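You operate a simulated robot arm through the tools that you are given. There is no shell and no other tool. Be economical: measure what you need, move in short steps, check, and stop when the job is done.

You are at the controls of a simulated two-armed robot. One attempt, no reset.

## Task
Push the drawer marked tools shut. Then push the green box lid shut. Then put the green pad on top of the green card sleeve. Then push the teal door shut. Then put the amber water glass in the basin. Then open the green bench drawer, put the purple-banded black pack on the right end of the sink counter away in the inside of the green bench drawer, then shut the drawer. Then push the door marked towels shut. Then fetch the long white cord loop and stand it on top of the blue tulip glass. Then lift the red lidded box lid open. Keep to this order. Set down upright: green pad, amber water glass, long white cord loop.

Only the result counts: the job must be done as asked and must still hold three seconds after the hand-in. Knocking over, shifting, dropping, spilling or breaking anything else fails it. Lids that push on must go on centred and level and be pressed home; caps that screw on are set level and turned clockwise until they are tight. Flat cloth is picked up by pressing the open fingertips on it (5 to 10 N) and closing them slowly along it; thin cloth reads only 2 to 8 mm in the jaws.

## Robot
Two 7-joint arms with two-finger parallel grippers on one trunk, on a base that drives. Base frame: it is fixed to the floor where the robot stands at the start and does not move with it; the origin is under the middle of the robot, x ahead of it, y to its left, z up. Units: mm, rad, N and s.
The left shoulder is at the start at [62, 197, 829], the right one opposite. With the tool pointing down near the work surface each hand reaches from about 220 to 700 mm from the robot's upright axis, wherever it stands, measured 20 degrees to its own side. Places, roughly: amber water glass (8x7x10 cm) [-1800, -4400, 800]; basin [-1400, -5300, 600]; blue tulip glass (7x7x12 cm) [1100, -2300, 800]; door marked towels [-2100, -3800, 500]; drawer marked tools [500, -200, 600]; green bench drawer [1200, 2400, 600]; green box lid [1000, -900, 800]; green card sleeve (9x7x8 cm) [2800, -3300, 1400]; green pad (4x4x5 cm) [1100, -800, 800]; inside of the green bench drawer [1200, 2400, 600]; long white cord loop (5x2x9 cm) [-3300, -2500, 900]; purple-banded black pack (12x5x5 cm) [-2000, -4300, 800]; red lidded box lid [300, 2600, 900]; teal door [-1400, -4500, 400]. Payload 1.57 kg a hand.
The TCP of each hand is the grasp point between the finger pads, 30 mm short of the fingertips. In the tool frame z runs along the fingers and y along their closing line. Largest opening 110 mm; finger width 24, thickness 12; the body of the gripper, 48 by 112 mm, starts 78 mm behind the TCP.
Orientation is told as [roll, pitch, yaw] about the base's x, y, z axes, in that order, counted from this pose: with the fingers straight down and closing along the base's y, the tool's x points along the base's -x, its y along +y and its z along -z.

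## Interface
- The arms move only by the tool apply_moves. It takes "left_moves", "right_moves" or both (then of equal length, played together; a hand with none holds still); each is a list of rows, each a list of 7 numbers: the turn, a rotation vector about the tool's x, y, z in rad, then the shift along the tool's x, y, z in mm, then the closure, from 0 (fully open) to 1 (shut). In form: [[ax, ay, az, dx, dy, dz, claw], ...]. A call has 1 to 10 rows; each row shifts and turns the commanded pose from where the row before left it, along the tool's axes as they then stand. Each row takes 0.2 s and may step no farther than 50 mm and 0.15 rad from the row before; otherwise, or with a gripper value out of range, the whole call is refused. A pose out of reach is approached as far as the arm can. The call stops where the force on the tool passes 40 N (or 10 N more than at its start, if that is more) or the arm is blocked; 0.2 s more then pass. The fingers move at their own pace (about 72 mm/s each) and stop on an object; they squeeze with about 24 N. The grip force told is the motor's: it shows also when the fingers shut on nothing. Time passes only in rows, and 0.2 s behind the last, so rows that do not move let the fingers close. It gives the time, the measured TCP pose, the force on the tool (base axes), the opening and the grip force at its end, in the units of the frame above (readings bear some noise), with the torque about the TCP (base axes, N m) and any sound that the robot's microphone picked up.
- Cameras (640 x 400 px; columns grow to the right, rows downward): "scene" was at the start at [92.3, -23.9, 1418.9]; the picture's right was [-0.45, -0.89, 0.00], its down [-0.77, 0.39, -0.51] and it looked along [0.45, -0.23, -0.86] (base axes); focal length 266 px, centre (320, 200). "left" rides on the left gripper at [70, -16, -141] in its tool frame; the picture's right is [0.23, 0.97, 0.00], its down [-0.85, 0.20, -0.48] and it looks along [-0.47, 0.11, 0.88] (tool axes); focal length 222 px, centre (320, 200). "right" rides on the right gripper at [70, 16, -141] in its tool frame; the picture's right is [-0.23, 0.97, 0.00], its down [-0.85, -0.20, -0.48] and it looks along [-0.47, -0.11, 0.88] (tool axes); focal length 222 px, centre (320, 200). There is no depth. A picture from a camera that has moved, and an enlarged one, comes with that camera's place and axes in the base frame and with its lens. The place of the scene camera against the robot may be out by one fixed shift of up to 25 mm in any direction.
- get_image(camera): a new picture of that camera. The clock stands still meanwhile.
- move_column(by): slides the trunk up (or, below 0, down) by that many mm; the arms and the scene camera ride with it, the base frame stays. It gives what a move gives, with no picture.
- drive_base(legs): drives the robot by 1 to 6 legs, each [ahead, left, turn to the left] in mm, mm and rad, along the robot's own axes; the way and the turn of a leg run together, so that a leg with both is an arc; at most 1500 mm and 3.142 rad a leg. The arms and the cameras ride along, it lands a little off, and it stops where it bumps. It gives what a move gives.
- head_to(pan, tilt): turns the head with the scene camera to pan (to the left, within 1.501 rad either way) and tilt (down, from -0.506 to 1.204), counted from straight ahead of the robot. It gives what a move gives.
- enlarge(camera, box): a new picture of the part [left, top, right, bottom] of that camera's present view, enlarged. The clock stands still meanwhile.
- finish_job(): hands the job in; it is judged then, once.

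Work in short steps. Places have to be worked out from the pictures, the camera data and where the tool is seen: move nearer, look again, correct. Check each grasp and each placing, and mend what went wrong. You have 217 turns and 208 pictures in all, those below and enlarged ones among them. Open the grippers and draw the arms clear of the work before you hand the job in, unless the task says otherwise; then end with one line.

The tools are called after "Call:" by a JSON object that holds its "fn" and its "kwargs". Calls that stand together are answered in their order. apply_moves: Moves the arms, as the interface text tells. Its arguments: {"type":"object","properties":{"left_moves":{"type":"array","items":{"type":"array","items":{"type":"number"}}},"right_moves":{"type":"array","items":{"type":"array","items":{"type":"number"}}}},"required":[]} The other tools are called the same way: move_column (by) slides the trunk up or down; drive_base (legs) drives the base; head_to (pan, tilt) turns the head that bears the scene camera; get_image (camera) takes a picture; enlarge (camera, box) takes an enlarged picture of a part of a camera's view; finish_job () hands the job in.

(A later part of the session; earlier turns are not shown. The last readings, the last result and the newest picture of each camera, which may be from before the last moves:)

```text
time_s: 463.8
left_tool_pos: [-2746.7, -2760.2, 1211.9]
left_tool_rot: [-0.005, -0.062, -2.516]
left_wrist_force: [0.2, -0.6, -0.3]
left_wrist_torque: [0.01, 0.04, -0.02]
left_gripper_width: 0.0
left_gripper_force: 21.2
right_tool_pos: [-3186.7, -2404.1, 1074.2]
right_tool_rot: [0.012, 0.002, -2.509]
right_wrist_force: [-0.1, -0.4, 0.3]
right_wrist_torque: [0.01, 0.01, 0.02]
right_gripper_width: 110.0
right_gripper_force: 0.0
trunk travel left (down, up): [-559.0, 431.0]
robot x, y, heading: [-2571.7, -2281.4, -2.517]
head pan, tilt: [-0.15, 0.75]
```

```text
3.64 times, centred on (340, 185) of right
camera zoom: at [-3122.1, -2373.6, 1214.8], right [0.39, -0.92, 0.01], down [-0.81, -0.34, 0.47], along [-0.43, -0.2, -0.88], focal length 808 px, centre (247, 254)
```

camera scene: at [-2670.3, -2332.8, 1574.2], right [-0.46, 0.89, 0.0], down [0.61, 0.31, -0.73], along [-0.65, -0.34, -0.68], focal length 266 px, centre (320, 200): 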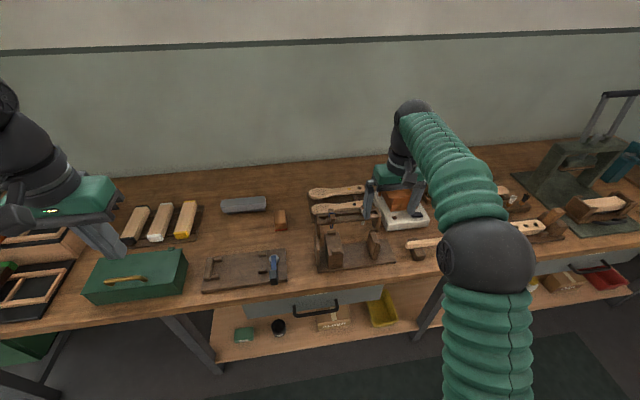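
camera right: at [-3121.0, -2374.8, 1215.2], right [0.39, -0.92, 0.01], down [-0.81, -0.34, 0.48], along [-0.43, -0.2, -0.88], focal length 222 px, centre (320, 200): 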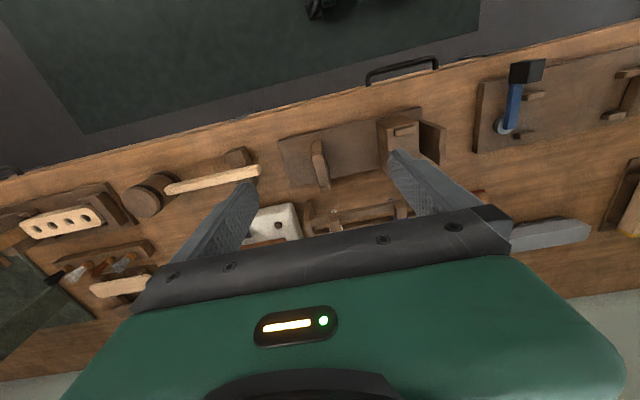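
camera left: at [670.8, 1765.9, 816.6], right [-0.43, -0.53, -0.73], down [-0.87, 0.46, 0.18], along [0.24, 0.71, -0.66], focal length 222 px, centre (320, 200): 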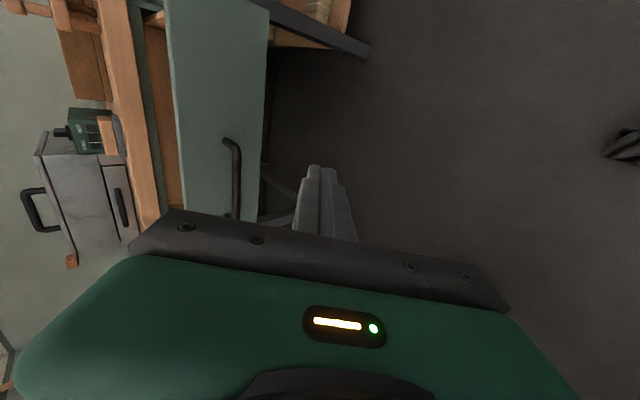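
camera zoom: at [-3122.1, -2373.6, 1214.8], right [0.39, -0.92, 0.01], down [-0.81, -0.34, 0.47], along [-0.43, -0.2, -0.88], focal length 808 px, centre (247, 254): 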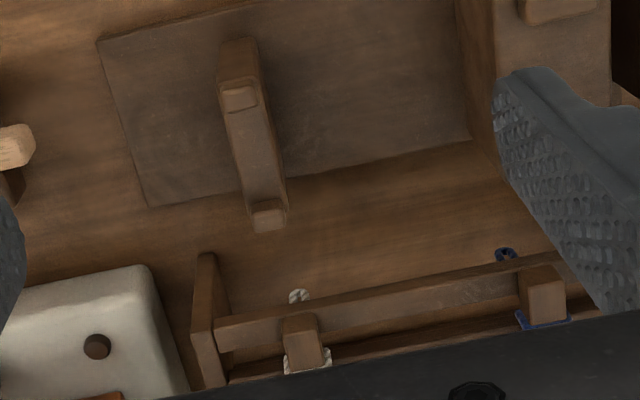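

I need a lower viewpoint to understand the rack. I back off so the hands clear the bench, lower the trunk 400 mm, and look level.

Call:
{"fn": "drive_base", "kwargs": {"legs": [[-330, 0, 0]]}}

Call:
{"fn": "move_column", "kwargs": {"by": -400}}

Call:
{"fn": "head_to", "kwargs": {"pan": -0.1, "tilt": 0.3}}

Call:
{"fn": "get_image", "kwargs": {"camera": "scene"}}

```text
time_s: 466.0
left_tool_pos: [-2473.5, -2561.8, 1212.0]
left_tool_rot: [-0.004, -0.065, -2.509]
left_wrist_force: [-0.6, -0.3, -0.6]
left_wrist_torque: [-0.01, 0.02, 0.03]
left_gripper_width: 0.2
left_gripper_force: 21.2
right_tool_pos: [-2915.7, -2210.7, 1074.5]
right_tool_rot: [0.011, 0.0, -2.505]
right_wrist_force: [0.0, -0.3, 0.9]
right_wrist_torque: [-0.04, 0.03, 0.03]
right_gripper_width: 110.1
right_gripper_force: 0.0
trunk travel left (down, up): [-559.0, 431.0]
robot x, y, heading: [-2298.1, -2085.4, -2.507]
head pan, tilt: [-0.15, 0.75]
```

```text
time_s: 469.8
left_tool_pos: [-2472.1, -2561.7, 813.1]
left_tool_rot: [-0.005, -0.065, -2.509]
left_wrist_force: [0.0, -0.7, 0.6]
left_wrist_torque: [0.01, 0.0, -0.03]
left_gripper_width: 0.0
left_gripper_force: 21.2
right_tool_pos: [-2912.8, -2208.0, 674.9]
right_tool_rot: [0.014, -0.002, -2.504]
right_wrist_force: [-0.1, 1.0, -0.4]
right_wrist_torque: [0.0, 0.07, 0.05]
right_gripper_width: 110.1
right_gripper_force: 0.0
trunk travel left (down, up): [-159.0, 831.0]
robot x, y, heading: [-2297.5, -2086.8, -2.509]
head pan, tilt: [-0.15, 0.75]
```

```text
time_s: 470.7
left_tool_pos: [-2471.7, -2562.2, 813.9]
left_tool_rot: [-0.007, -0.066, -2.51]
left_wrist_force: [0.7, 0.2, -0.3]
left_wrist_torque: [-0.02, -0.04, 0.02]
left_gripper_width: 0.0
left_gripper_force: 21.4
right_tool_pos: [-2914.3, -2207.8, 675.9]
right_tool_rot: [0.012, 0.0, -2.502]
right_wrist_force: [0.2, 0.0, 0.6]
right_wrist_torque: [-0.03, -0.03, 0.04]
right_gripper_width: 110.4
right_gripper_force: 0.1
trunk travel left (down, up): [-159.0, 831.0]
robot x, y, heading: [-2299.1, -2086.2, -2.508]
head pan, tilt: [-0.099, 0.3]
```

```text
56 pictures are left
camera scene: at [-2405.4, -2143.4, 1214.5], right [-0.51, 0.86, 0.0], down [0.26, 0.15, -0.95], along [-0.82, -0.49, -0.3], focal length 266 px, centre (320, 200)
```

scene: 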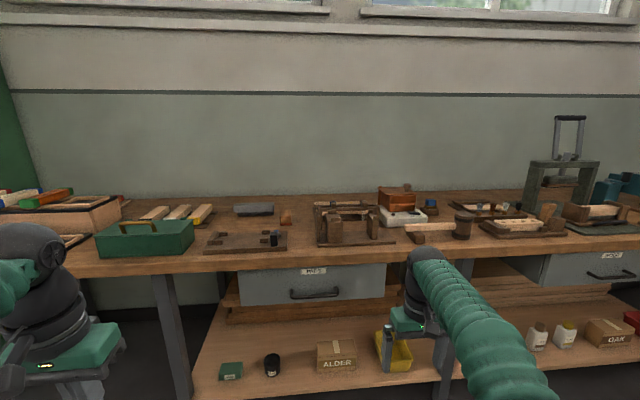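

Call:
{"fn": "enlarge", "kwargs": {"camera": "scene", "box": [300, 185, 400, 255]}}

```text
5.71 times, centred on (350, 220) of scene
camera zoom: at [-2405.4, -2143.4, 1214.5], right [-0.51, 0.86, 0.0], down [0.26, 0.15, -0.95], along [-0.82, -0.49, -0.3], focal length 1518 px, centre (149, 86)
```

zoom: 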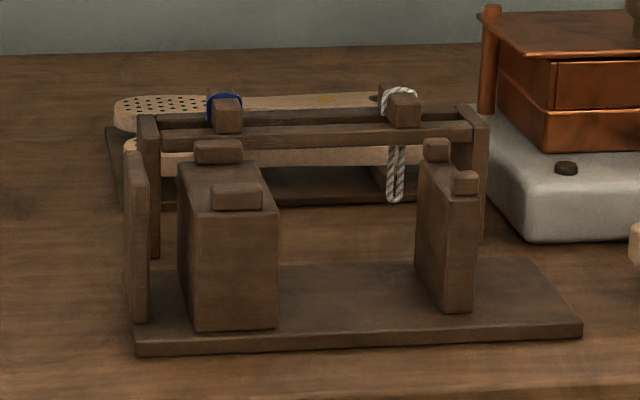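

Now it is clear. The item is a small wooden block lying across the two rails, with the cord loop hanging beneath it. I plan to grip the block from above and lift straight up. I raise again and bring the hand over it, near (-3313, -2486).

Call:
{"fn": "move_column", "kwargs": {"by": 400}}

Call:
{"fn": "drive_base", "kwargs": {"legs": [[390, -10, 0]]}}

Call:
{"fn": "apply_moves", "kwargs": {"right_moves": [[0, 0, 0.02, -40, 0, 0, 0.35], [0, 0, 0, -20, 0, 40, 0.35], [0, 0, 0, 0, 0, 40, 0.35], [0, 0, 0, 0, 0, 0, 0.35]]}}

Call:
{"fn": "get_image", "kwargs": {"camera": "right"}}

```text
time_s: 474.5
left_tool_pos: [-2472.4, -2562.1, 1213.0]
left_tool_rot: [-0.006, -0.066, -2.51]
left_wrist_force: [-0.1, -0.5, -0.2]
left_wrist_torque: [0.01, 0.0, -0.04]
left_gripper_width: 0.0
left_gripper_force: 21.1
right_tool_pos: [-2914.3, -2210.3, 1076.4]
right_tool_rot: [0.012, -0.001, -2.501]
right_wrist_force: [-0.3, 1.1, 1.3]
right_wrist_torque: [-0.02, 0.0, 0.0]
right_gripper_width: 110.0
right_gripper_force: 0.0
trunk travel left (down, up): [-559.0, 431.0]
robot x, y, heading: [-2298.3, -2087.0, -2.507]
head pan, tilt: [-0.099, 0.3]
```

```text
time_s: 477.0
left_tool_pos: [-2796.1, -2778.7, 1212.3]
left_tool_rot: [-0.006, -0.067, -2.525]
left_wrist_force: [-0.2, 0.9, 0.2]
left_wrist_torque: [-0.01, -0.02, -0.05]
left_gripper_width: 0.1
left_gripper_force: 21.5
right_tool_pos: [-3233.4, -2418.4, 1075.8]
right_tool_rot: [0.013, -0.003, -2.516]
right_wrist_force: [-0.5, 0.2, -0.1]
right_wrist_torque: [-0.02, -0.02, 0.0]
right_gripper_width: 110.1
right_gripper_force: 0.0
trunk travel left (down, up): [-559.0, 431.0]
robot x, y, heading: [-2614.4, -2300.0, -2.524]
head pan, tilt: [-0.099, 0.3]
```

```text
time_s: 478.0
left_tool_pos: [-2795.0, -2777.9, 1214.1]
left_tool_rot: [-0.007, -0.066, -2.523]
left_wrist_force: [-0.6, -0.2, -0.5]
left_wrist_torque: [0.01, -0.04, -0.04]
left_gripper_width: 0.0
left_gripper_force: 21.3
right_tool_pos: [-3280.0, -2457.7, 992.4]
right_tool_rot: [0.012, -0.001, -2.536]
right_wrist_force: [0.9, -0.3, 0.3]
right_wrist_torque: [0.01, 0.01, -0.03]
right_gripper_width: 71.6
right_gripper_force: 0.0
trunk travel left (down, up): [-559.0, 431.0]
robot x, y, heading: [-2616.7, -2301.4, -2.522]
head pan, tilt: [-0.099, 0.3]
```

```text
54 pictures are left
camera right: at [-3213.4, -2430.1, 1133.9], right [0.37, -0.93, 0.01], down [-0.82, -0.32, 0.48], along [-0.44, -0.19, -0.88], focal length 222 px, centre (320, 200)
```

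right: 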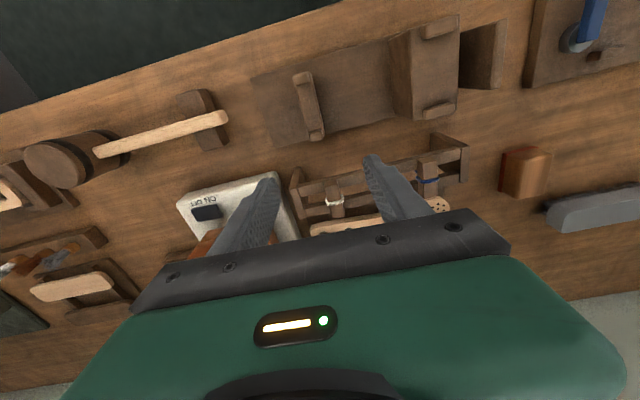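

The block is 58 mm farther and 7 mm to the left. I close in with the base and arm, lower to about 945, and check.

Call:
{"fn": "drive_base", "kwargs": {"legs": [[40, 0, 0]]}}

Call:
{"fn": "apply_moves", "kwargs": {"right_moves": [[0, 0, 0, -16, 7, 20, 0.5], [0, 0, 0, 0, 0, 25, 0.5], [0, 0, 0, 0, 0, 0, 0.5]]}}

Call:
{"fn": "enlarge", "kwargs": {"camera": "right", "box": [220, 120, 420, 245]}}

```text
time_s: 478.8
left_tool_pos: [-2823.7, -2797.7, 1216.1]
left_tool_rot: [-0.005, -0.07, -2.522]
left_wrist_force: [1.0, 0.1, 0.0]
left_wrist_torque: [0.01, 0.02, 0.01]
left_gripper_width: 0.0
left_gripper_force: 21.2
right_tool_pos: [-3308.7, -2479.6, 998.1]
right_tool_rot: [0.011, -0.008, -2.536]
right_wrist_force: [-0.1, 0.7, -0.8]
right_wrist_torque: [-0.02, -0.01, 0.04]
right_gripper_width: 71.1
right_gripper_force: 0.0
trunk travel left (down, up): [-559.0, 431.0]
robot x, y, heading: [-2651.4, -2328.9, -2.521]
head pan, tilt: [-0.099, 0.3]
```

```text
time_s: 479.6
left_tool_pos: [-2828.7, -2801.0, 1214.1]
left_tool_rot: [-0.006, -0.067, -2.523]
left_wrist_force: [0.3, -1.4, -0.2]
left_wrist_torque: [0.06, 0.0, -0.01]
left_gripper_width: 0.2
left_gripper_force: 21.8
right_tool_pos: [-3321.2, -2497.8, 949.7]
right_tool_rot: [0.013, -0.003, -2.536]
right_wrist_force: [-0.2, 0.4, 0.3]
right_wrist_torque: [0.01, -0.02, 0.01]
right_gripper_width: 55.0
right_gripper_force: 0.0
trunk travel left (down, up): [-559.0, 431.0]
robot x, y, heading: [-2648.4, -2324.8, -2.524]
head pan, tilt: [-0.099, 0.3]
```

```text
3.20 times, centred on (320, 182) of right
camera zoom: at [-3255.2, -2469.6, 1089.8], right [0.37, -0.93, 0.01], down [-0.82, -0.32, 0.48], along [-0.44, -0.19, -0.88], focal length 711 px, centre (320, 256)
```

zoom: 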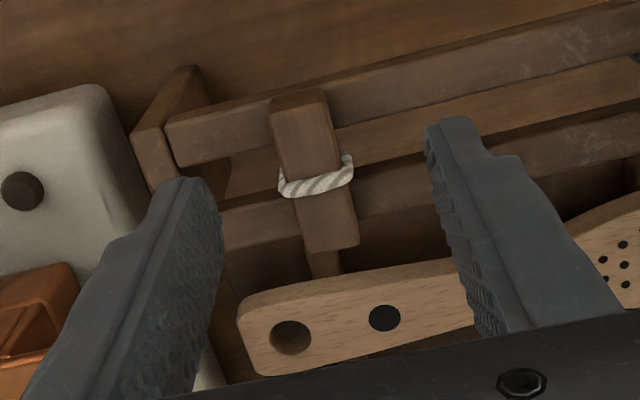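

The view is clear: the block spans both rails and the cord wraps its middle. I correct 8 mm forward, lower to TCP≈914, and look.

Call:
{"fn": "apply_moves", "kwargs": {"right_moves": [[0, 0, 0, -8, -2, 15, 0.5], [0, 0, 0, 0, 0, 20, 0.5], [0, 0, 0, 0, 0, 0, 0.5]]}}

Call:
{"fn": "enlarge", "kwargs": {"camera": "right", "box": [220, 120, 420, 245]}}

```text
time_s: 480.4
left_tool_pos: [-2826.0, -2800.2, 1214.4]
left_tool_rot: [-0.007, -0.065, -2.522]
left_wrist_force: [-0.6, -0.1, -0.2]
left_wrist_torque: [0.0, 0.02, -0.01]
left_gripper_width: 0.0
left_gripper_force: 21.2
right_tool_pos: [-3327.4, -2500.2, 915.1]
right_tool_rot: [0.012, -0.005, -2.536]
right_wrist_force: [-0.1, 0.3, 0.0]
right_wrist_torque: [-0.01, 0.0, 0.01]
right_gripper_width: 55.0
right_gripper_force: 0.1
trunk travel left (down, up): [-559.0, 431.0]
robot x, y, heading: [-2648.6, -2322.7, -2.519]
head pan, tilt: [-0.099, 0.3]
```

```text
3.20 times, centred on (320, 182) of right
camera zoom: at [-3261.5, -2471.2, 1055.4], right [0.37, -0.93, 0.01], down [-0.82, -0.32, 0.48], along [-0.44, -0.19, -0.88], focal length 711 px, centre (320, 256)
```

zoom: 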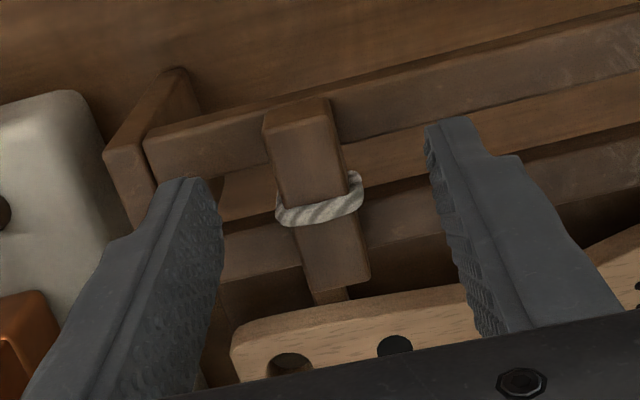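

The block top is about 5 mm below the TCP, so the fingertips already flank it. I shift back 6 mm to centre on the cord and close.

Call:
{"fn": "apply_moves", "kwargs": {"right_moves": [[0, 0, 0, 6, -1, 0, 0.5], [0, 0, 0, 0, 0, 0, 0.65], [0, 0, 0, 0, 0, 0, 0.75], [0, 0, 0, 0, 0, 0, 0.85], [0, 0, 0, 0, 0, 0, 0.95], [0, 0, 0, 0, 0, 0, 0.95]]}}

Call:
{"fn": "enlarge", "kwargs": {"camera": "right", "box": [220, 120, 420, 245]}}

```text
time_s: 481.8
left_tool_pos: [-2827.8, -2800.5, 1214.6]
left_tool_rot: [-0.006, -0.067, -2.521]
left_wrist_force: [0.4, 0.3, 0.3]
left_wrist_torque: [-0.01, 0.0, 0.0]
left_gripper_width: 0.3
left_gripper_force: 21.3
right_tool_pos: [-3323.5, -2496.1, 913.8]
right_tool_rot: [0.01, -0.002, -2.536]
right_wrist_force: [-0.4, 0.8, 0.7]
right_wrist_torque: [0.01, -0.01, 0.03]
right_gripper_width: 16.8
right_gripper_force: 24.1
trunk travel left (down, up): [-559.0, 431.0]
robot x, y, heading: [-2650.5, -2331.1, -2.517]
head pan, tilt: [-0.099, 0.3]
```

```text
3.20 times, centred on (320, 182) of right
camera zoom: at [-3257.9, -2466.7, 1054.5], right [0.37, -0.93, 0.01], down [-0.82, -0.32, 0.48], along [-0.44, -0.19, -0.88], focal length 711 px, centre (320, 256)
```

zoom: 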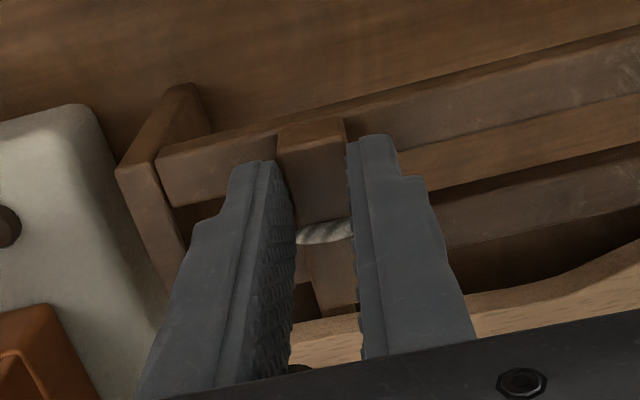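

Gripped at 17 mm. I lift straight up slowly and check that the cord comes free.

Call:
{"fn": "apply_moves", "kwargs": {"right_moves": [[0, 0, 0, 0, 0, -15, 0.95], [0, 0, 0, 0, 0, -20, 0.95], [0, 0, 0, 0, 0, -25, 0.95], [0, 0, 0, 0, 0, -30, 0.95], [0, 0, 0, 0, 0, -30, 0.95], [0, 0, 0, 0, 0, -30, 0.95]]}}

Call:
{"fn": "drive_base", "kwargs": {"legs": [[-400, 0, 0]]}}

Call:
{"fn": "get_image", "kwargs": {"camera": "scene"}}

Call:
{"fn": "get_image", "kwargs": {"camera": "right"}}

```text
time_s: 483.2
left_tool_pos: [-2826.4, -2800.1, 1213.7]
left_tool_rot: [-0.006, -0.07, -2.52]
left_wrist_force: [0.4, -0.6, 0.2]
left_wrist_torque: [-0.01, 0.0, 0.0]
left_gripper_width: 0.4
left_gripper_force: 21.3
right_tool_pos: [-3313.3, -2489.3, 1056.8]
right_tool_rot: [0.012, -0.002, -2.535]
right_wrist_force: [1.0, -1.0, 0.7]
right_wrist_torque: [-0.02, 0.03, 0.03]
right_gripper_width: 16.8
right_gripper_force: 23.8
right hand out of reach, approached as far as the arm can: row 6
trunk travel left (down, up): [-559.0, 431.0]
robot x, y, heading: [-2650.1, -2325.8, -2.523]
head pan, tilt: [-0.099, 0.3]
```

```text
time_s: 485.7
left_tool_pos: [-2512.7, -2575.3, 1214.7]
left_tool_rot: [-0.005, -0.067, -2.527]
left_wrist_force: [-0.2, 0.4, 0.6]
left_wrist_torque: [-0.03, -0.03, 0.02]
left_gripper_width: 0.0
left_gripper_force: 20.6
right_tool_pos: [-2998.0, -2261.7, 1055.8]
right_tool_rot: [0.012, -0.005, -2.537]
right_wrist_force: [0.6, 0.1, 0.5]
right_wrist_torque: [0.0, 0.01, 0.0]
right_gripper_width: 16.5
right_gripper_force: 24.5
trunk travel left (down, up): [-559.0, 431.0]
robot x, y, heading: [-2329.2, -2101.9, -2.524]
head pan, tilt: [-0.099, 0.3]
```

```text
50 pictures are left
camera scene: at [-2442.1, -2159.1, 1614.5], right [-0.5, 0.87, 0.0], down [0.26, 0.15, -0.95], along [-0.83, -0.47, -0.3], focal length 266 px, centre (320, 200)
```

scene: 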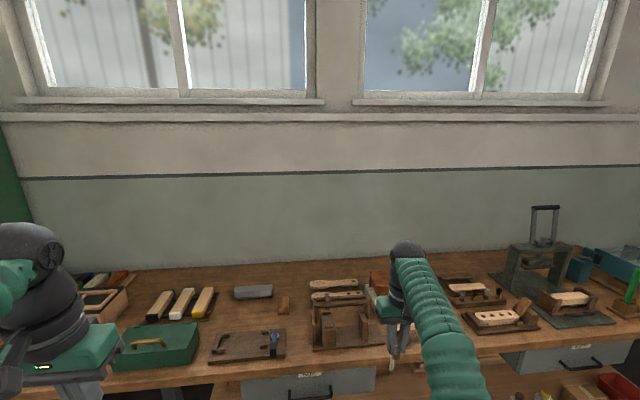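

```text
49 pictures are left
camera right: at [-2932.4, -2233.5, 1196.0], right [0.37, -0.93, 0.01], down [-0.82, -0.32, 0.48], along [-0.44, -0.19, -0.88], focal length 222 px, centre (320, 200)
```

right: 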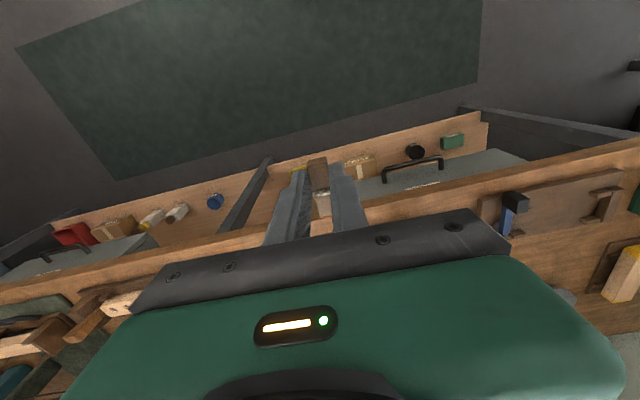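

The loop came free with its block, and the rack is undisturbed. I retract the arm and drive back round to the corridor.

Call:
{"fn": "apply_moves", "kwargs": {"right_moves": [[0, 0, 0, 45, 0, 0, 0.95], [0, 0, 0, 45, 0, 0, 0.95], [0, 0, 0, 45, 0, 0, 0.95]]}}

Call:
{"fn": "drive_base", "kwargs": {"legs": [[0, 0, 1.6], [1450, 0, 0], [1450, 0, 0], [0, 0, 1.571]]}}

Call:
{"fn": "get_image", "kwargs": {"camera": "scene"}}

```text
time_s: 486.5
left_tool_pos: [-2509.1, -2572.8, 1215.7]
left_tool_rot: [-0.006, -0.07, -2.525]
left_wrist_force: [0.0, 0.0, 0.3]
left_wrist_torque: [-0.01, 0.03, -0.02]
left_gripper_width: 0.0
left_gripper_force: 21.8
right_tool_pos: [-2881.4, -2185.5, 1054.0]
right_tool_rot: [0.012, -0.009, -2.538]
right_wrist_force: [0.2, 0.2, -0.5]
right_wrist_torque: [-0.03, -0.03, -0.01]
right_gripper_width: 16.6
right_gripper_force: 24.2
trunk travel left (down, up): [-559.0, 431.0]
robot x, y, heading: [-2332.1, -2101.2, -2.523]
head pan, tilt: [-0.099, 0.3]
```

```text
time_s: 508.1
left_tool_pos: [-482.9, -3947.9, 1216.0]
left_tool_rot: [-0.006, -0.069, 0.639]
left_wrist_force: [0.9, -0.1, 0.9]
left_wrist_torque: [0.0, -0.01, -0.02]
left_gripper_width: 0.0
left_gripper_force: 21.1
right_tool_pos: [-103.1, -4325.9, 1053.8]
right_tool_rot: [0.012, -0.005, 0.627]
right_wrist_force: [-0.3, -0.8, -0.4]
right_wrist_torque: [-0.02, 0.0, -0.02]
right_gripper_width: 16.6
right_gripper_force: 23.6
trunk travel left (down, up): [-559.0, 431.0]
robot x, y, heading: [-653.8, -4424.2, 0.642]
head pan, tilt: [-0.099, 0.3]
```

```text
48 pictures are left
camera scene: at [-545.1, -4349.1, 1614.6], right [0.52, -0.86, 0.0], down [-0.25, -0.15, -0.95], along [0.82, 0.49, -0.3], focal length 266 px, centre (320, 200)
```

scene: 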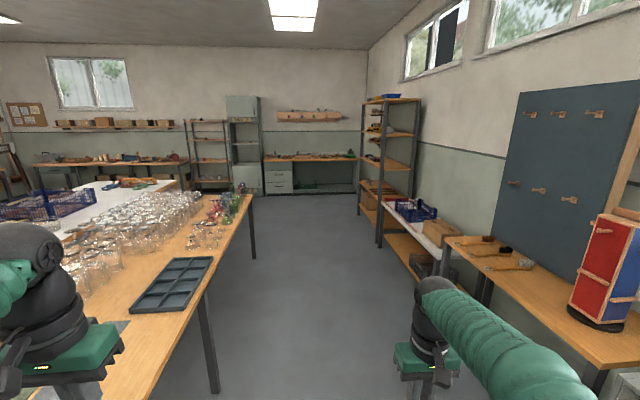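

The coloured goblets are at the far end of the glass table. I drive up the corridor and turn to face them.

Call:
{"fn": "drive_base", "kwargs": {"legs": [[0, -80, 0], [1250, 0, 0], [1150, 0, 0], [0, 0, 1.571]]}}

Call:
{"fn": "head_to", "kwargs": {"pan": -0.2, "tilt": 0.7}}

Call:
{"fn": "get_image", "kwargs": {"camera": "scene"}}

```text
time_s: 524.3
left_tool_pos: [801.3, -2903.1, 1216.3]
left_tool_rot: [-0.006, -0.068, 2.251]
left_wrist_force: [-0.6, 0.0, 0.1]
left_wrist_torque: [0.0, 0.02, 0.02]
left_gripper_width: 0.0
left_gripper_force: 20.8
right_tool_pos: [1165.3, -2507.8, 1053.9]
right_tool_rot: [0.013, -0.006, 2.235]
right_wrist_force: [0.0, -0.1, -0.7]
right_wrist_torque: [-0.02, -0.02, 0.01]
right_gripper_width: 16.7
right_gripper_force: 23.4
trunk travel left (down, up): [-559.0, 431.0]
robot x, y, heading: [1284.6, -3052.3, 2.252]
head pan, tilt: [-0.099, 0.3]
```

```text
time_s: 525.2
left_tool_pos: [800.8, -2904.3, 1215.0]
left_tool_rot: [-0.005, -0.07, 2.248]
left_wrist_force: [0.1, -0.3, 0.0]
left_wrist_torque: [-0.05, 0.05, -0.01]
left_gripper_width: 0.0
left_gripper_force: 21.6
right_tool_pos: [1166.1, -2508.8, 1053.5]
right_tool_rot: [0.011, -0.007, 2.237]
right_wrist_force: [-0.1, -0.3, -0.4]
right_wrist_torque: [0.01, -0.02, 0.02]
right_gripper_width: 16.7
right_gripper_force: 23.8
trunk travel left (down, up): [-559.0, 431.0]
robot x, y, heading: [1283.5, -3047.8, 2.251]
head pan, tilt: [-0.201, 0.7]
```

```text
47 pictures are left
camera scene: at [1223.7, -2943.1, 1578.6], right [0.89, 0.46, 0.0], down [0.3, -0.57, -0.76], along [-0.35, 0.68, -0.64], focal length 266 px, centre (320, 200)
```

scene: 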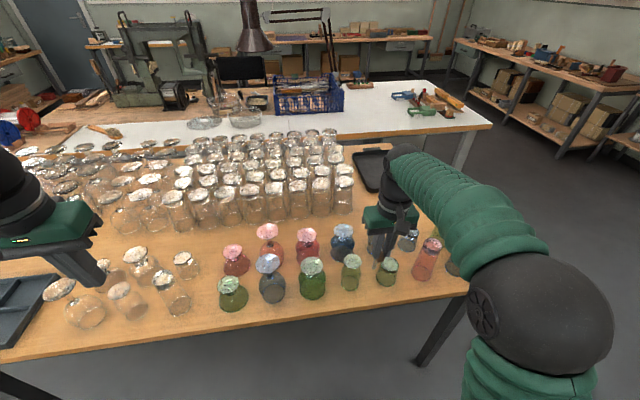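

The target spot is hidden behind my right hand. I back off 250 mm for a clear view and enlarge.

Call:
{"fn": "drive_base", "kwargs": {"legs": [[-250, 0, 0]]}}

Call:
{"fn": "enlarge", "kwargs": {"camera": "scene", "box": [200, 130, 480, 300]}}

```text
time_s: 527.0
left_tool_pos: [956.8, -3096.3, 1216.1]
left_tool_rot: [-0.006, -0.07, 2.252]
left_wrist_force: [0.1, 0.6, -0.9]
left_wrist_torque: [0.04, -0.03, 0.01]
left_gripper_width: 0.0
left_gripper_force: 21.3
right_tool_pos: [1320.8, -2701.2, 1053.4]
right_tool_rot: [0.012, -0.006, 2.239]
right_wrist_force: [0.4, -0.7, -0.3]
right_wrist_torque: [0.0, -0.02, 0.0]
right_gripper_width: 16.4
right_gripper_force: 24.4
trunk travel left (down, up): [-559.0, 431.0]
robot x, y, heading: [1438.1, -3247.5, 2.252]
head pan, tilt: [-0.201, 0.7]
```

```text
2.29 times, centred on (340, 215) of scene
camera zoom: at [1379.3, -3135.3, 1578.4], right [0.89, 0.46, 0.0], down [0.3, -0.57, -0.76], along [-0.35, 0.68, -0.65], focal length 607 px, centre (274, 166)
```

zoom: 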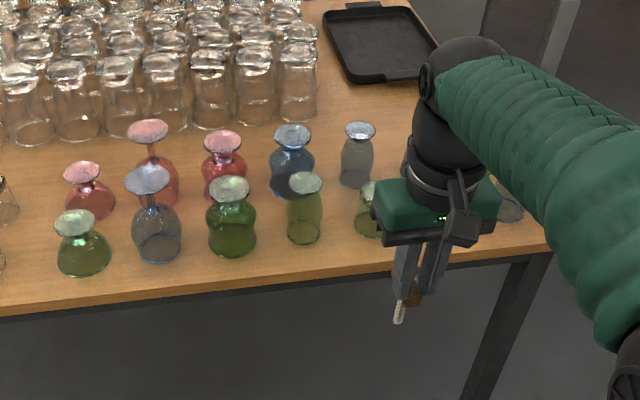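

I enlarge the blue ones; the bluish glass at (357, 155) matches the given place best.

Call:
{"fn": "enlarge", "kwargs": {"camera": "scene", "box": [305, 170, 405, 240]}}

```text
5.71 times, centred on (355, 205) of scene
camera zoom: at [1379.3, -3135.3, 1578.4], right [0.89, 0.46, 0.0], down [0.3, -0.57, -0.76], along [-0.35, 0.68, -0.65], focal length 1518 px, centre (120, 171)
```

zoom: 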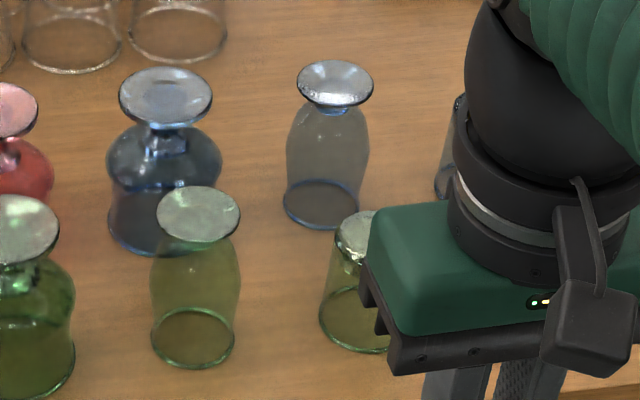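

The coloured glasses stand rim down, with their feet on top. The blue tulip is at about (1117, -2265), with a disc roughly 59 mm wide. I look closely at the item in my grip to see what it would stand on.

Call:
{"fn": "enlarge", "kwargs": {"camera": "scene", "box": [355, 225, 425, 285]}}

Call:
{"fn": "enlarge", "kwargs": {"camera": "right", "box": [270, 130, 370, 220]}}

```text
6.67 times, centred on (390, 255) of scene
camera zoom: at [1379.3, -3135.3, 1578.4], right [0.89, 0.46, 0.0], down [0.3, -0.57, -0.76], along [-0.35, 0.68, -0.65], focal length 1771 px, centre (-147, -167)
```

zoom: 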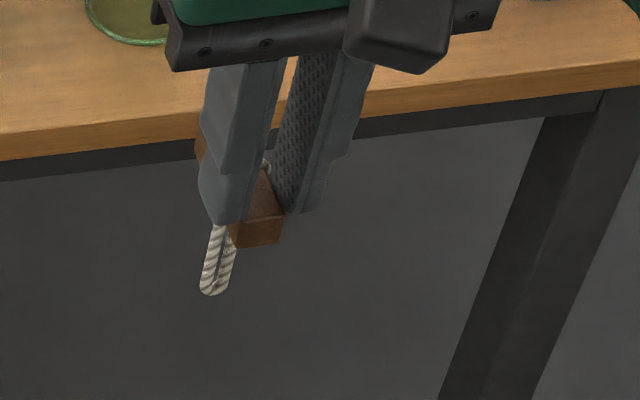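

```text
4.44 times, centred on (320, 175) of right
camera zoom: at [1353.3, -2765.3, 1194.0], right [-0.91, -0.42, 0.01], down [-0.37, 0.8, 0.48], along [-0.22, 0.43, -0.88], focal length 987 px, centre (320, 311)
```

zoom: 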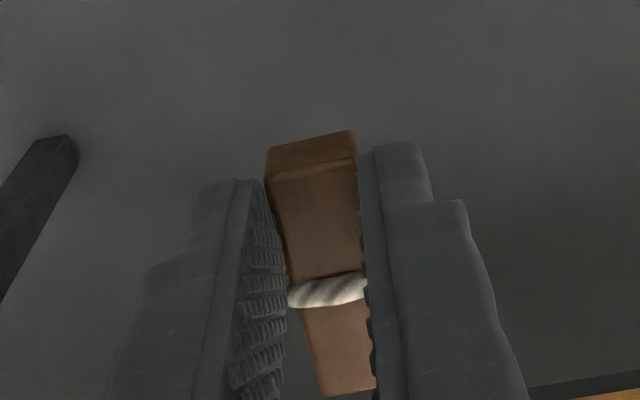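

The item is a wooden block with a stiff-looking cord hanging about 90 mm in all. I drive so the loop comes near the tulip's foot, keeping high, and look.

Call:
{"fn": "drive_base", "kwargs": {"legs": [[0, -116, 0], [360, 0, 0]]}}

Call:
{"fn": "get_image", "kwargs": {"camera": "right"}}

Call:
{"fn": "enlarge", "kwargs": {"camera": "scene", "box": [300, 170, 440, 290]}}

```text
time_s: 530.1
left_tool_pos: [834.4, -2749.1, 1218.7]
left_tool_rot: [0.004, -0.071, 2.254]
left_wrist_force: [-0.1, 0.4, -1.1]
left_wrist_torque: [-0.01, 0.03, 0.0]
left_gripper_width: 0.0
left_gripper_force: 21.5
right_tool_pos: [1196.0, -2353.4, 1052.4]
right_tool_rot: [0.02, -0.008, 2.243]
right_wrist_force: [-0.7, 0.1, 0.4]
right_wrist_torque: [-0.01, 0.0, -0.01]
right_gripper_width: 16.6
right_gripper_force: 24.0
trunk travel left (down, up): [-559.0, 431.0]
robot x, y, heading: [1308.2, -2902.3, 2.259]
head pan, tilt: [-0.201, 0.7]
```

```text
42 pictures are left
camera right: at [1229.3, -2416.7, 1192.8], right [-0.9, -0.43, 0.02], down [-0.36, 0.8, 0.48], along [-0.22, 0.43, -0.88], focal length 222 px, centre (320, 200)
```

right: 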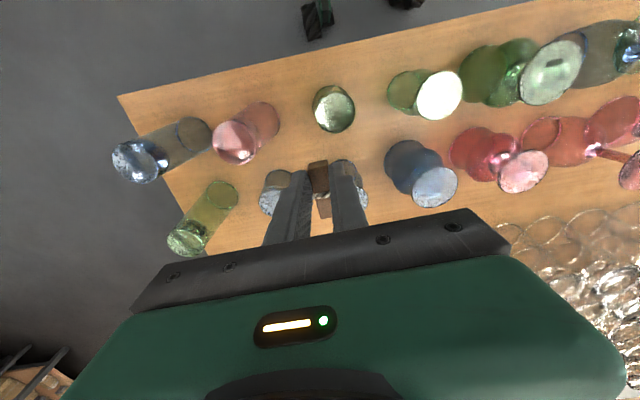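

```text
3.33 times, centred on (370, 230) of scene
camera zoom: at [1259.3, -2784.7, 1578.5], right [0.88, 0.47, -0.01], down [0.3, -0.57, -0.76], along [-0.36, 0.67, -0.65], focal length 885 px, centre (153, 100)
```

zoom: 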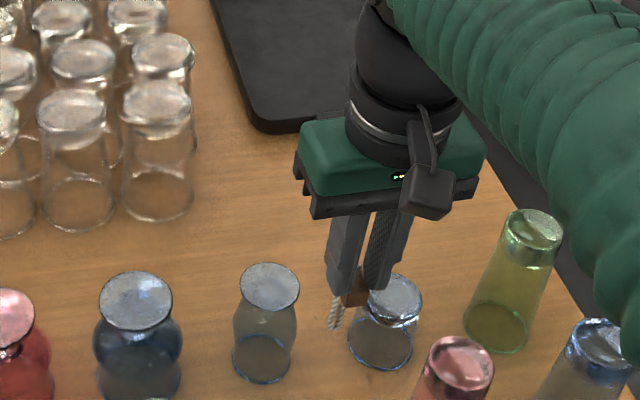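

The tulip's foot is near (1111, -2278), z≈890. I move the loop over it, 112 mm forward and 18 mm left, still high, and check from both cameras.

Call:
{"fn": "apply_moves", "kwargs": {"right_moves": [[0, 0, 0, -40, 6, 0, 0.95], [0, 0, 0, -40, 6, 0, 0.95], [0, 0, 0, -32, 6, 0, 0.95], [0, 0, 0, 0, 0, 0, 0.95]]}}

Call:
{"fn": "enlarge", "kwargs": {"camera": "right", "box": [220, 110, 420, 235]}}

Call:
{"fn": "enlarge", "kwargs": {"camera": "scene", "box": [290, 170, 410, 280]}}

```text
time_s: 531.1
left_tool_pos: [827.0, -2757.6, 1217.8]
left_tool_rot: [-0.005, -0.071, 2.254]
left_wrist_force: [-0.2, -0.4, -0.3]
left_wrist_torque: [-0.01, 0.0, 0.03]
left_gripper_width: 0.0
left_gripper_force: 21.6
right_tool_pos: [1105.0, -2284.4, 1058.8]
right_tool_rot: [0.013, -0.011, 2.239]
right_wrist_force: [-0.7, -0.3, 0.5]
right_wrist_torque: [-0.02, 0.02, 0.02]
right_gripper_width: 16.8
right_gripper_force: 24.2
trunk travel left (down, up): [-559.0, 431.0]
robot x, y, heading: [1310.7, -2900.9, 2.258]
head pan, tilt: [-0.201, 0.7]
```

```text
3.20 times, centred on (320, 172) of right
camera zoom: at [1136.9, -2348.2, 1197.2], right [-0.9, -0.43, 0.01], down [-0.37, 0.79, 0.48], along [-0.22, 0.43, -0.87], focal length 711 px, centre (320, 288)
```

zoom: 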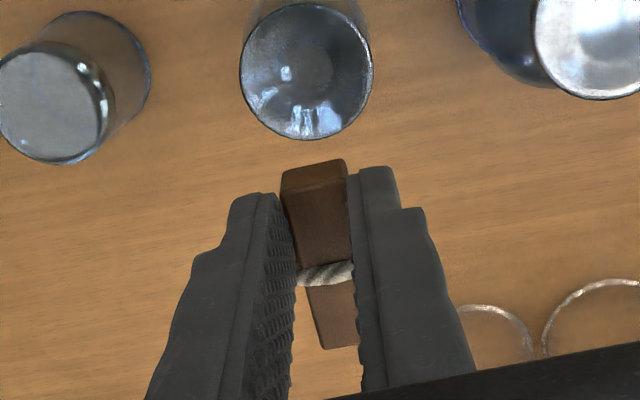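

```text
3.64 times, centred on (350, 225) of scene
camera zoom: at [1248.4, -2792.8, 1578.6], right [0.88, 0.47, 0.0], down [0.3, -0.57, -0.76], along [-0.36, 0.68, -0.65], focal length 966 px, centre (211, 109)
```

zoom: 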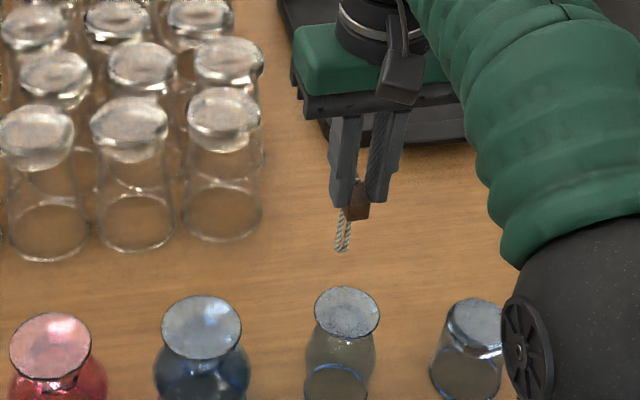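

The foot's centre lies almost exactly below the TCP. I level the hand and lower gradually until I feel contact.

Call:
{"fn": "apply_moves", "kwargs": {"right_moves": [[0.013, 0.011, 0, 4, -1, 20, 0.95], [0, 0, 0, 0, 0, 20, 0.95], [0, 0, 0, 0, 0, 10, 0.95], [0, 0, 0, 0, 0, 0, 0.95]]}}

Call:
{"fn": "enlarge", "kwargs": {"camera": "scene", "box": [290, 170, 410, 280]}}

```text
time_s: 532.1
left_tool_pos: [825.5, -2759.4, 1217.6]
left_tool_rot: [-0.007, -0.072, 2.255]
left_wrist_force: [0.0, -0.1, 0.0]
left_wrist_torque: [0.01, -0.03, 0.01]
left_gripper_width: 0.2
left_gripper_force: 21.2
right_tool_pos: [1106.0, -2286.9, 1008.7]
right_tool_rot: [-0.002, -0.002, 2.242]
right_wrist_force: [0.0, 0.6, 18.1]
right_wrist_torque: [0.33, 0.14, -0.02]
right_gripper_width: 16.7
right_gripper_force: 24.4
trunk travel left (down, up): [-559.0, 431.0]
robot x, y, heading: [1306.4, -2900.1, 2.256]
head pan, tilt: [-0.201, 0.7]
```

```text
3.64 times, centred on (350, 225) of scene
camera zoom: at [1246.8, -2796.4, 1579.1], right [0.88, 0.47, 0.0], down [0.3, -0.57, -0.77], along [-0.36, 0.68, -0.64], focal length 966 px, centre (211, 109)
```

zoom: 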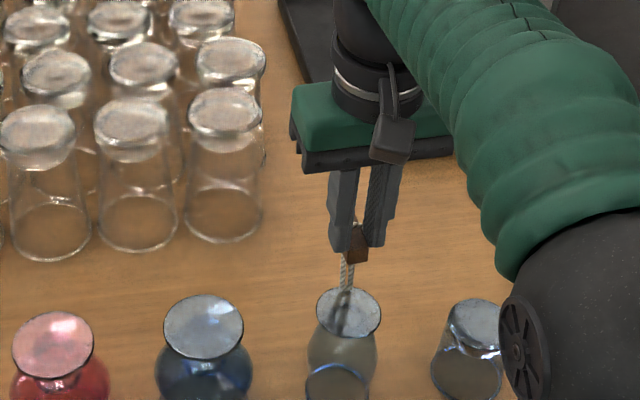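

The cord's lower end rests on the foot at TCP≈1009, so it is rigid and can bear. I ease the load to nearly nothing and inspect its alignment closely before releasing.

Call:
{"fn": "apply_moves", "kwargs": {"right_moves": [[0, 0, 0, 0, 0, -3, 0.95], [0, 0, 0, 0, 0, 0, 0.95]]}}

Call:
{"fn": "enlarge", "kwargs": {"camera": "scene", "box": [315, 205, 375, 265]}}

Call:
{"fn": "enlarge", "kwargs": {"camera": "right", "box": [270, 120, 370, 220]}}

```text
time_s: 532.7
left_tool_pos: [825.5, -2756.3, 1216.5]
left_tool_rot: [-0.005, -0.07, 2.254]
left_wrist_force: [-0.7, 0.0, 0.5]
left_wrist_torque: [0.01, -0.01, -0.02]
left_gripper_width: 0.0
left_gripper_force: 21.5
right_tool_pos: [1106.8, -2284.4, 1008.8]
right_tool_rot: [0.0, 0.004, 2.24]
right_wrist_force: [-1.3, 0.2, 5.4]
right_wrist_torque: [0.08, 0.12, 0.03]
right_gripper_width: 16.9
right_gripper_force: 24.0
trunk travel left (down, up): [-559.0, 431.0]
robot x, y, heading: [1306.9, -2903.5, 2.264]
head pan, tilt: [-0.201, 0.7]
```

```text
6.67 times, centred on (345, 235) of scene
camera zoom: at [1247.7, -2793.2, 1578.5], right [0.88, 0.47, 0.0], down [0.3, -0.57, -0.76], along [-0.36, 0.68, -0.65], focal length 1771 px, centre (153, -33)
```

zoom: 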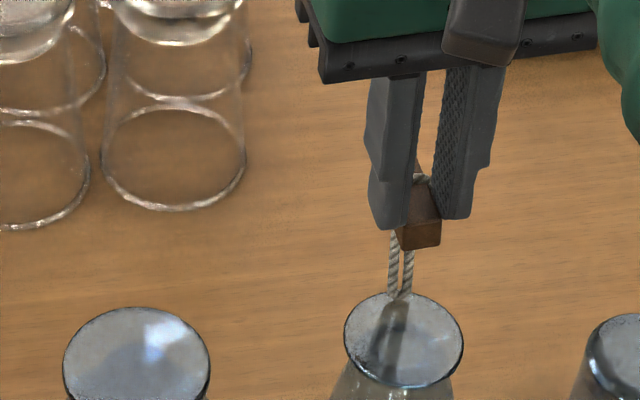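

```text
4.00 times, centred on (320, 170) of right
camera zoom: at [1137.0, -2348.2, 1149.3], right [-0.9, -0.43, 0.0], down [-0.38, 0.8, 0.48], along [-0.2, 0.43, -0.88], focal length 888 px, centre (320, 320)
```

zoom: 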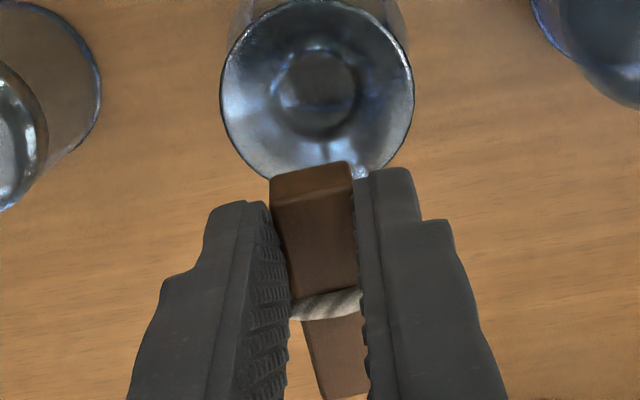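

The foot is higher than I thought (z≈922, 50 mm wide), and the cord touches near its far edge. I lift 6 mm, move back 15 mm, and set it down again.

Call:
{"fn": "apply_moves", "kwargs": {"right_moves": [[0, 0, 0, 0, 0, -6, 0.95], [0, 0, 0, 8, 1, 0, 0.95], [0, 0, 0, 7, 1, 0, 0.95], [0, 0, 0, 0, 0, 4, 0.95], [0, 0, 0, 0, 0, 0, 0.95]]}}

Call:
{"fn": "enlarge", "kwargs": {"camera": "scene", "box": [315, 205, 375, 265]}}

Call:
{"fn": "enlarge", "kwargs": {"camera": "right", "box": [270, 120, 370, 220]}}

```text
time_s: 533.9
left_tool_pos: [826.1, -2756.3, 1217.7]
left_tool_rot: [-0.005, -0.072, 2.255]
left_wrist_force: [0.1, 0.3, 0.1]
left_wrist_torque: [0.01, 0.04, 0.0]
left_gripper_width: 0.0
left_gripper_force: 21.3
right_tool_pos: [1116.7, -2297.8, 1013.0]
right_tool_rot: [0.002, 0.002, 2.242]
right_wrist_force: [1.0, 0.0, 0.1]
right_wrist_torque: [0.03, 0.01, 0.01]
right_gripper_width: 16.7
right_gripper_force: 24.0
trunk travel left (down, up): [-559.0, 431.0]
robot x, y, heading: [1310.0, -2899.9, 2.259]
head pan, tilt: [-0.201, 0.7]
```

```text
6.67 times, centred on (345, 235) of scene
camera zoom: at [1247.7, -2792.2, 1578.5], right [0.88, 0.47, 0.0], down [0.3, -0.57, -0.76], along [-0.36, 0.68, -0.65], focal length 1771 px, centre (153, -33)
```

zoom: 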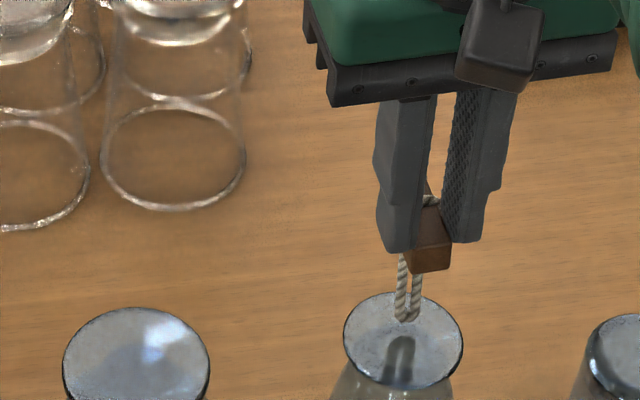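

```text
4.00 times, centred on (320, 170) of right
camera zoom: at [1146.6, -2362.0, 1153.3], right [-0.9, -0.43, 0.0], down [-0.38, 0.79, 0.48], along [-0.2, 0.43, -0.88], focal length 888 px, centre (320, 320)
```

zoom: 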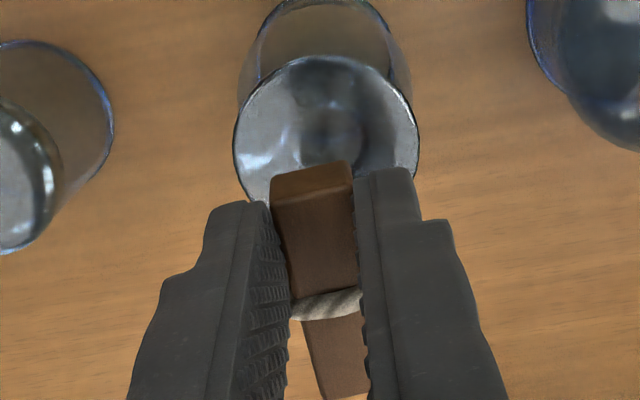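

The reflection shows it hovering about 6 mm up and 8 mm short of centre. I move back 8 mm and lower gently to contact.

Call:
{"fn": "apply_moves", "kwargs": {"right_moves": [[0, 0, 0, 8, 0, 0, 0.95], [0, 0, 0, 0, 0, 3, 0.95], [0, 0, 0, 0, 0, 2, 0.95], [0, 0, 0, 0, 0, 0, 0.95]]}}

Call:
{"fn": "enlarge", "kwargs": {"camera": "scene", "box": [315, 205, 375, 265]}}

```text
time_s: 534.9
left_tool_pos: [826.1, -2757.3, 1217.3]
left_tool_rot: [-0.006, -0.072, 2.256]
left_wrist_force: [-0.4, 0.1, -0.1]
left_wrist_torque: [-0.02, 0.02, -0.02]
left_gripper_width: 0.0
left_gripper_force: 21.2
right_tool_pos: [1121.3, -2304.9, 1008.9]
right_tool_rot: [-0.002, -0.003, 2.241]
right_wrist_force: [0.8, 1.6, 11.2]
right_wrist_torque: [0.15, -0.01, -0.01]
right_gripper_width: 16.6
right_gripper_force: 23.9
trunk travel left (down, up): [-559.0, 431.0]
robot x, y, heading: [1309.1, -2901.5, 2.253]
head pan, tilt: [-0.201, 0.7]
```

```text
6.67 times, centred on (345, 235) of scene
camera zoom: at [1248.5, -2794.4, 1578.9], right [0.88, 0.47, 0.0], down [0.3, -0.57, -0.76], along [-0.36, 0.68, -0.64], focal length 1771 px, centre (153, -33)
```

zoom: 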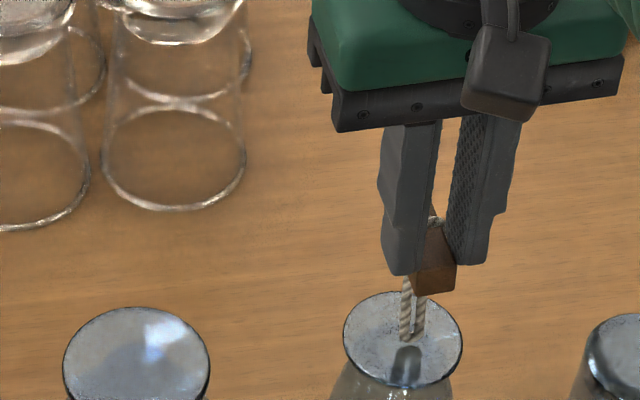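

It is centred on the foot now. I ease off the load and loosen the fingers by barely a millimetre, to see whether it stands by itself.

Call:
{"fn": "apply_moves", "kwargs": {"right_moves": [[0, 0, 0, 0, 0, -2, 0.95], [0, 0, 0, 0, 0, 0, 0.9], [0, 0, 0, 0, 0, 0, 0.86], [0, 0, 0, 0, 0, 0, 0.84], [0, 0, 0, 0, 0, 0, 0.83]]}}

Call:
{"fn": "enlarge", "kwargs": {"camera": "scene", "box": [315, 205, 375, 265]}}

```text
time_s: 536.1
left_tool_pos: [825.4, -2756.9, 1216.2]
left_tool_rot: [-0.005, -0.072, 2.256]
left_wrist_force: [0.4, -0.2, -0.2]
left_wrist_torque: [-0.01, 0.03, 0.01]
left_gripper_width: 0.2
left_gripper_force: 21.6
right_tool_pos: [1122.2, -2305.2, 1009.0]
right_tool_rot: [0.0, 0.001, 2.241]
right_wrist_force: [0.0, -0.1, 0.4]
right_wrist_torque: [-0.03, 0.01, -0.01]
right_gripper_width: 18.9
right_gripper_force: 0.1
trunk travel left (down, up): [-559.0, 431.0]
robot x, y, heading: [1309.5, -2901.1, 2.251]
head pan, tilt: [-0.201, 0.7]
```

```text
6.67 times, centred on (345, 235) of scene
camera zoom: at [1247.8, -2792.2, 1578.5], right [0.88, 0.47, 0.0], down [0.3, -0.57, -0.76], along [-0.36, 0.68, -0.65], focal length 1771 px, centre (153, -33)
```

zoom: 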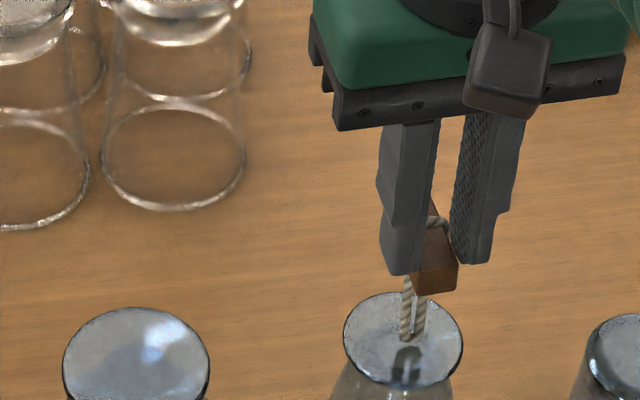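

The jaws are loose (18.9 mm, no force) and it still stands. I open very slowly and watch.

Call:
{"fn": "apply_moves", "kwargs": {"right_moves": [[0, 0, 0, 0, 0, 0, 0.82], [0, 0, 0, 0, 0, 0, 0.81], [0, 0, 0, 0, 0, 0, 0.79], [0, 0, 0, 0, 0, 0, 0.77], [0, 0, 0, 0, 0, 0, 0.75], [0, 0, 0, 0, 0, 0, 0.73], [0, 0, 0, 0, 0, 0, 0.7]]}}

Call:
{"fn": "enlarge", "kwargs": {"camera": "scene", "box": [315, 205, 375, 265]}}

Call:
{"fn": "enlarge", "kwargs": {"camera": "right", "box": [270, 120, 370, 220]}}

```text
time_s: 537.7
left_tool_pos: [826.7, -2756.1, 1218.2]
left_tool_rot: [-0.004, -0.073, 2.255]
left_wrist_force: [0.2, 0.8, 0.2]
left_wrist_torque: [0.0, 0.03, -0.01]
left_gripper_width: 0.0
left_gripper_force: 21.2
right_tool_pos: [1121.7, -2305.2, 1009.4]
right_tool_rot: [0.0, 0.002, 2.239]
right_wrist_force: [0.3, -0.4, -0.1]
right_wrist_torque: [-0.01, 0.01, 0.01]
right_gripper_width: 33.0
right_gripper_force: 0.1
trunk travel left (down, up): [-559.0, 431.0]
robot x, y, heading: [1307.6, -2897.2, 2.26]
head pan, tilt: [-0.201, 0.7]
```

```text
6.67 times, centred on (345, 235) of scene
camera zoom: at [1247.7, -2792.1, 1578.5], right [0.88, 0.47, 0.0], down [0.3, -0.57, -0.76], along [-0.36, 0.68, -0.65], focal length 1771 px, centre (153, -33)
```

zoom: 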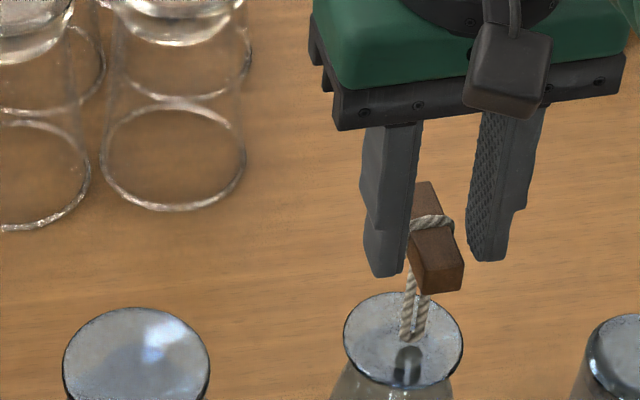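

```text
4.00 times, centred on (320, 170) of right
camera zoom: at [1152.1, -2368.4, 1149.2], right [-0.9, -0.43, 0.0], down [-0.38, 0.79, 0.48], along [-0.2, 0.43, -0.88], focal length 888 px, centre (320, 320)
```

zoom: 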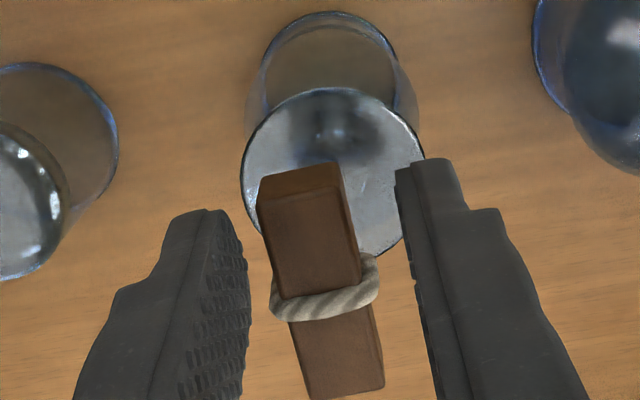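

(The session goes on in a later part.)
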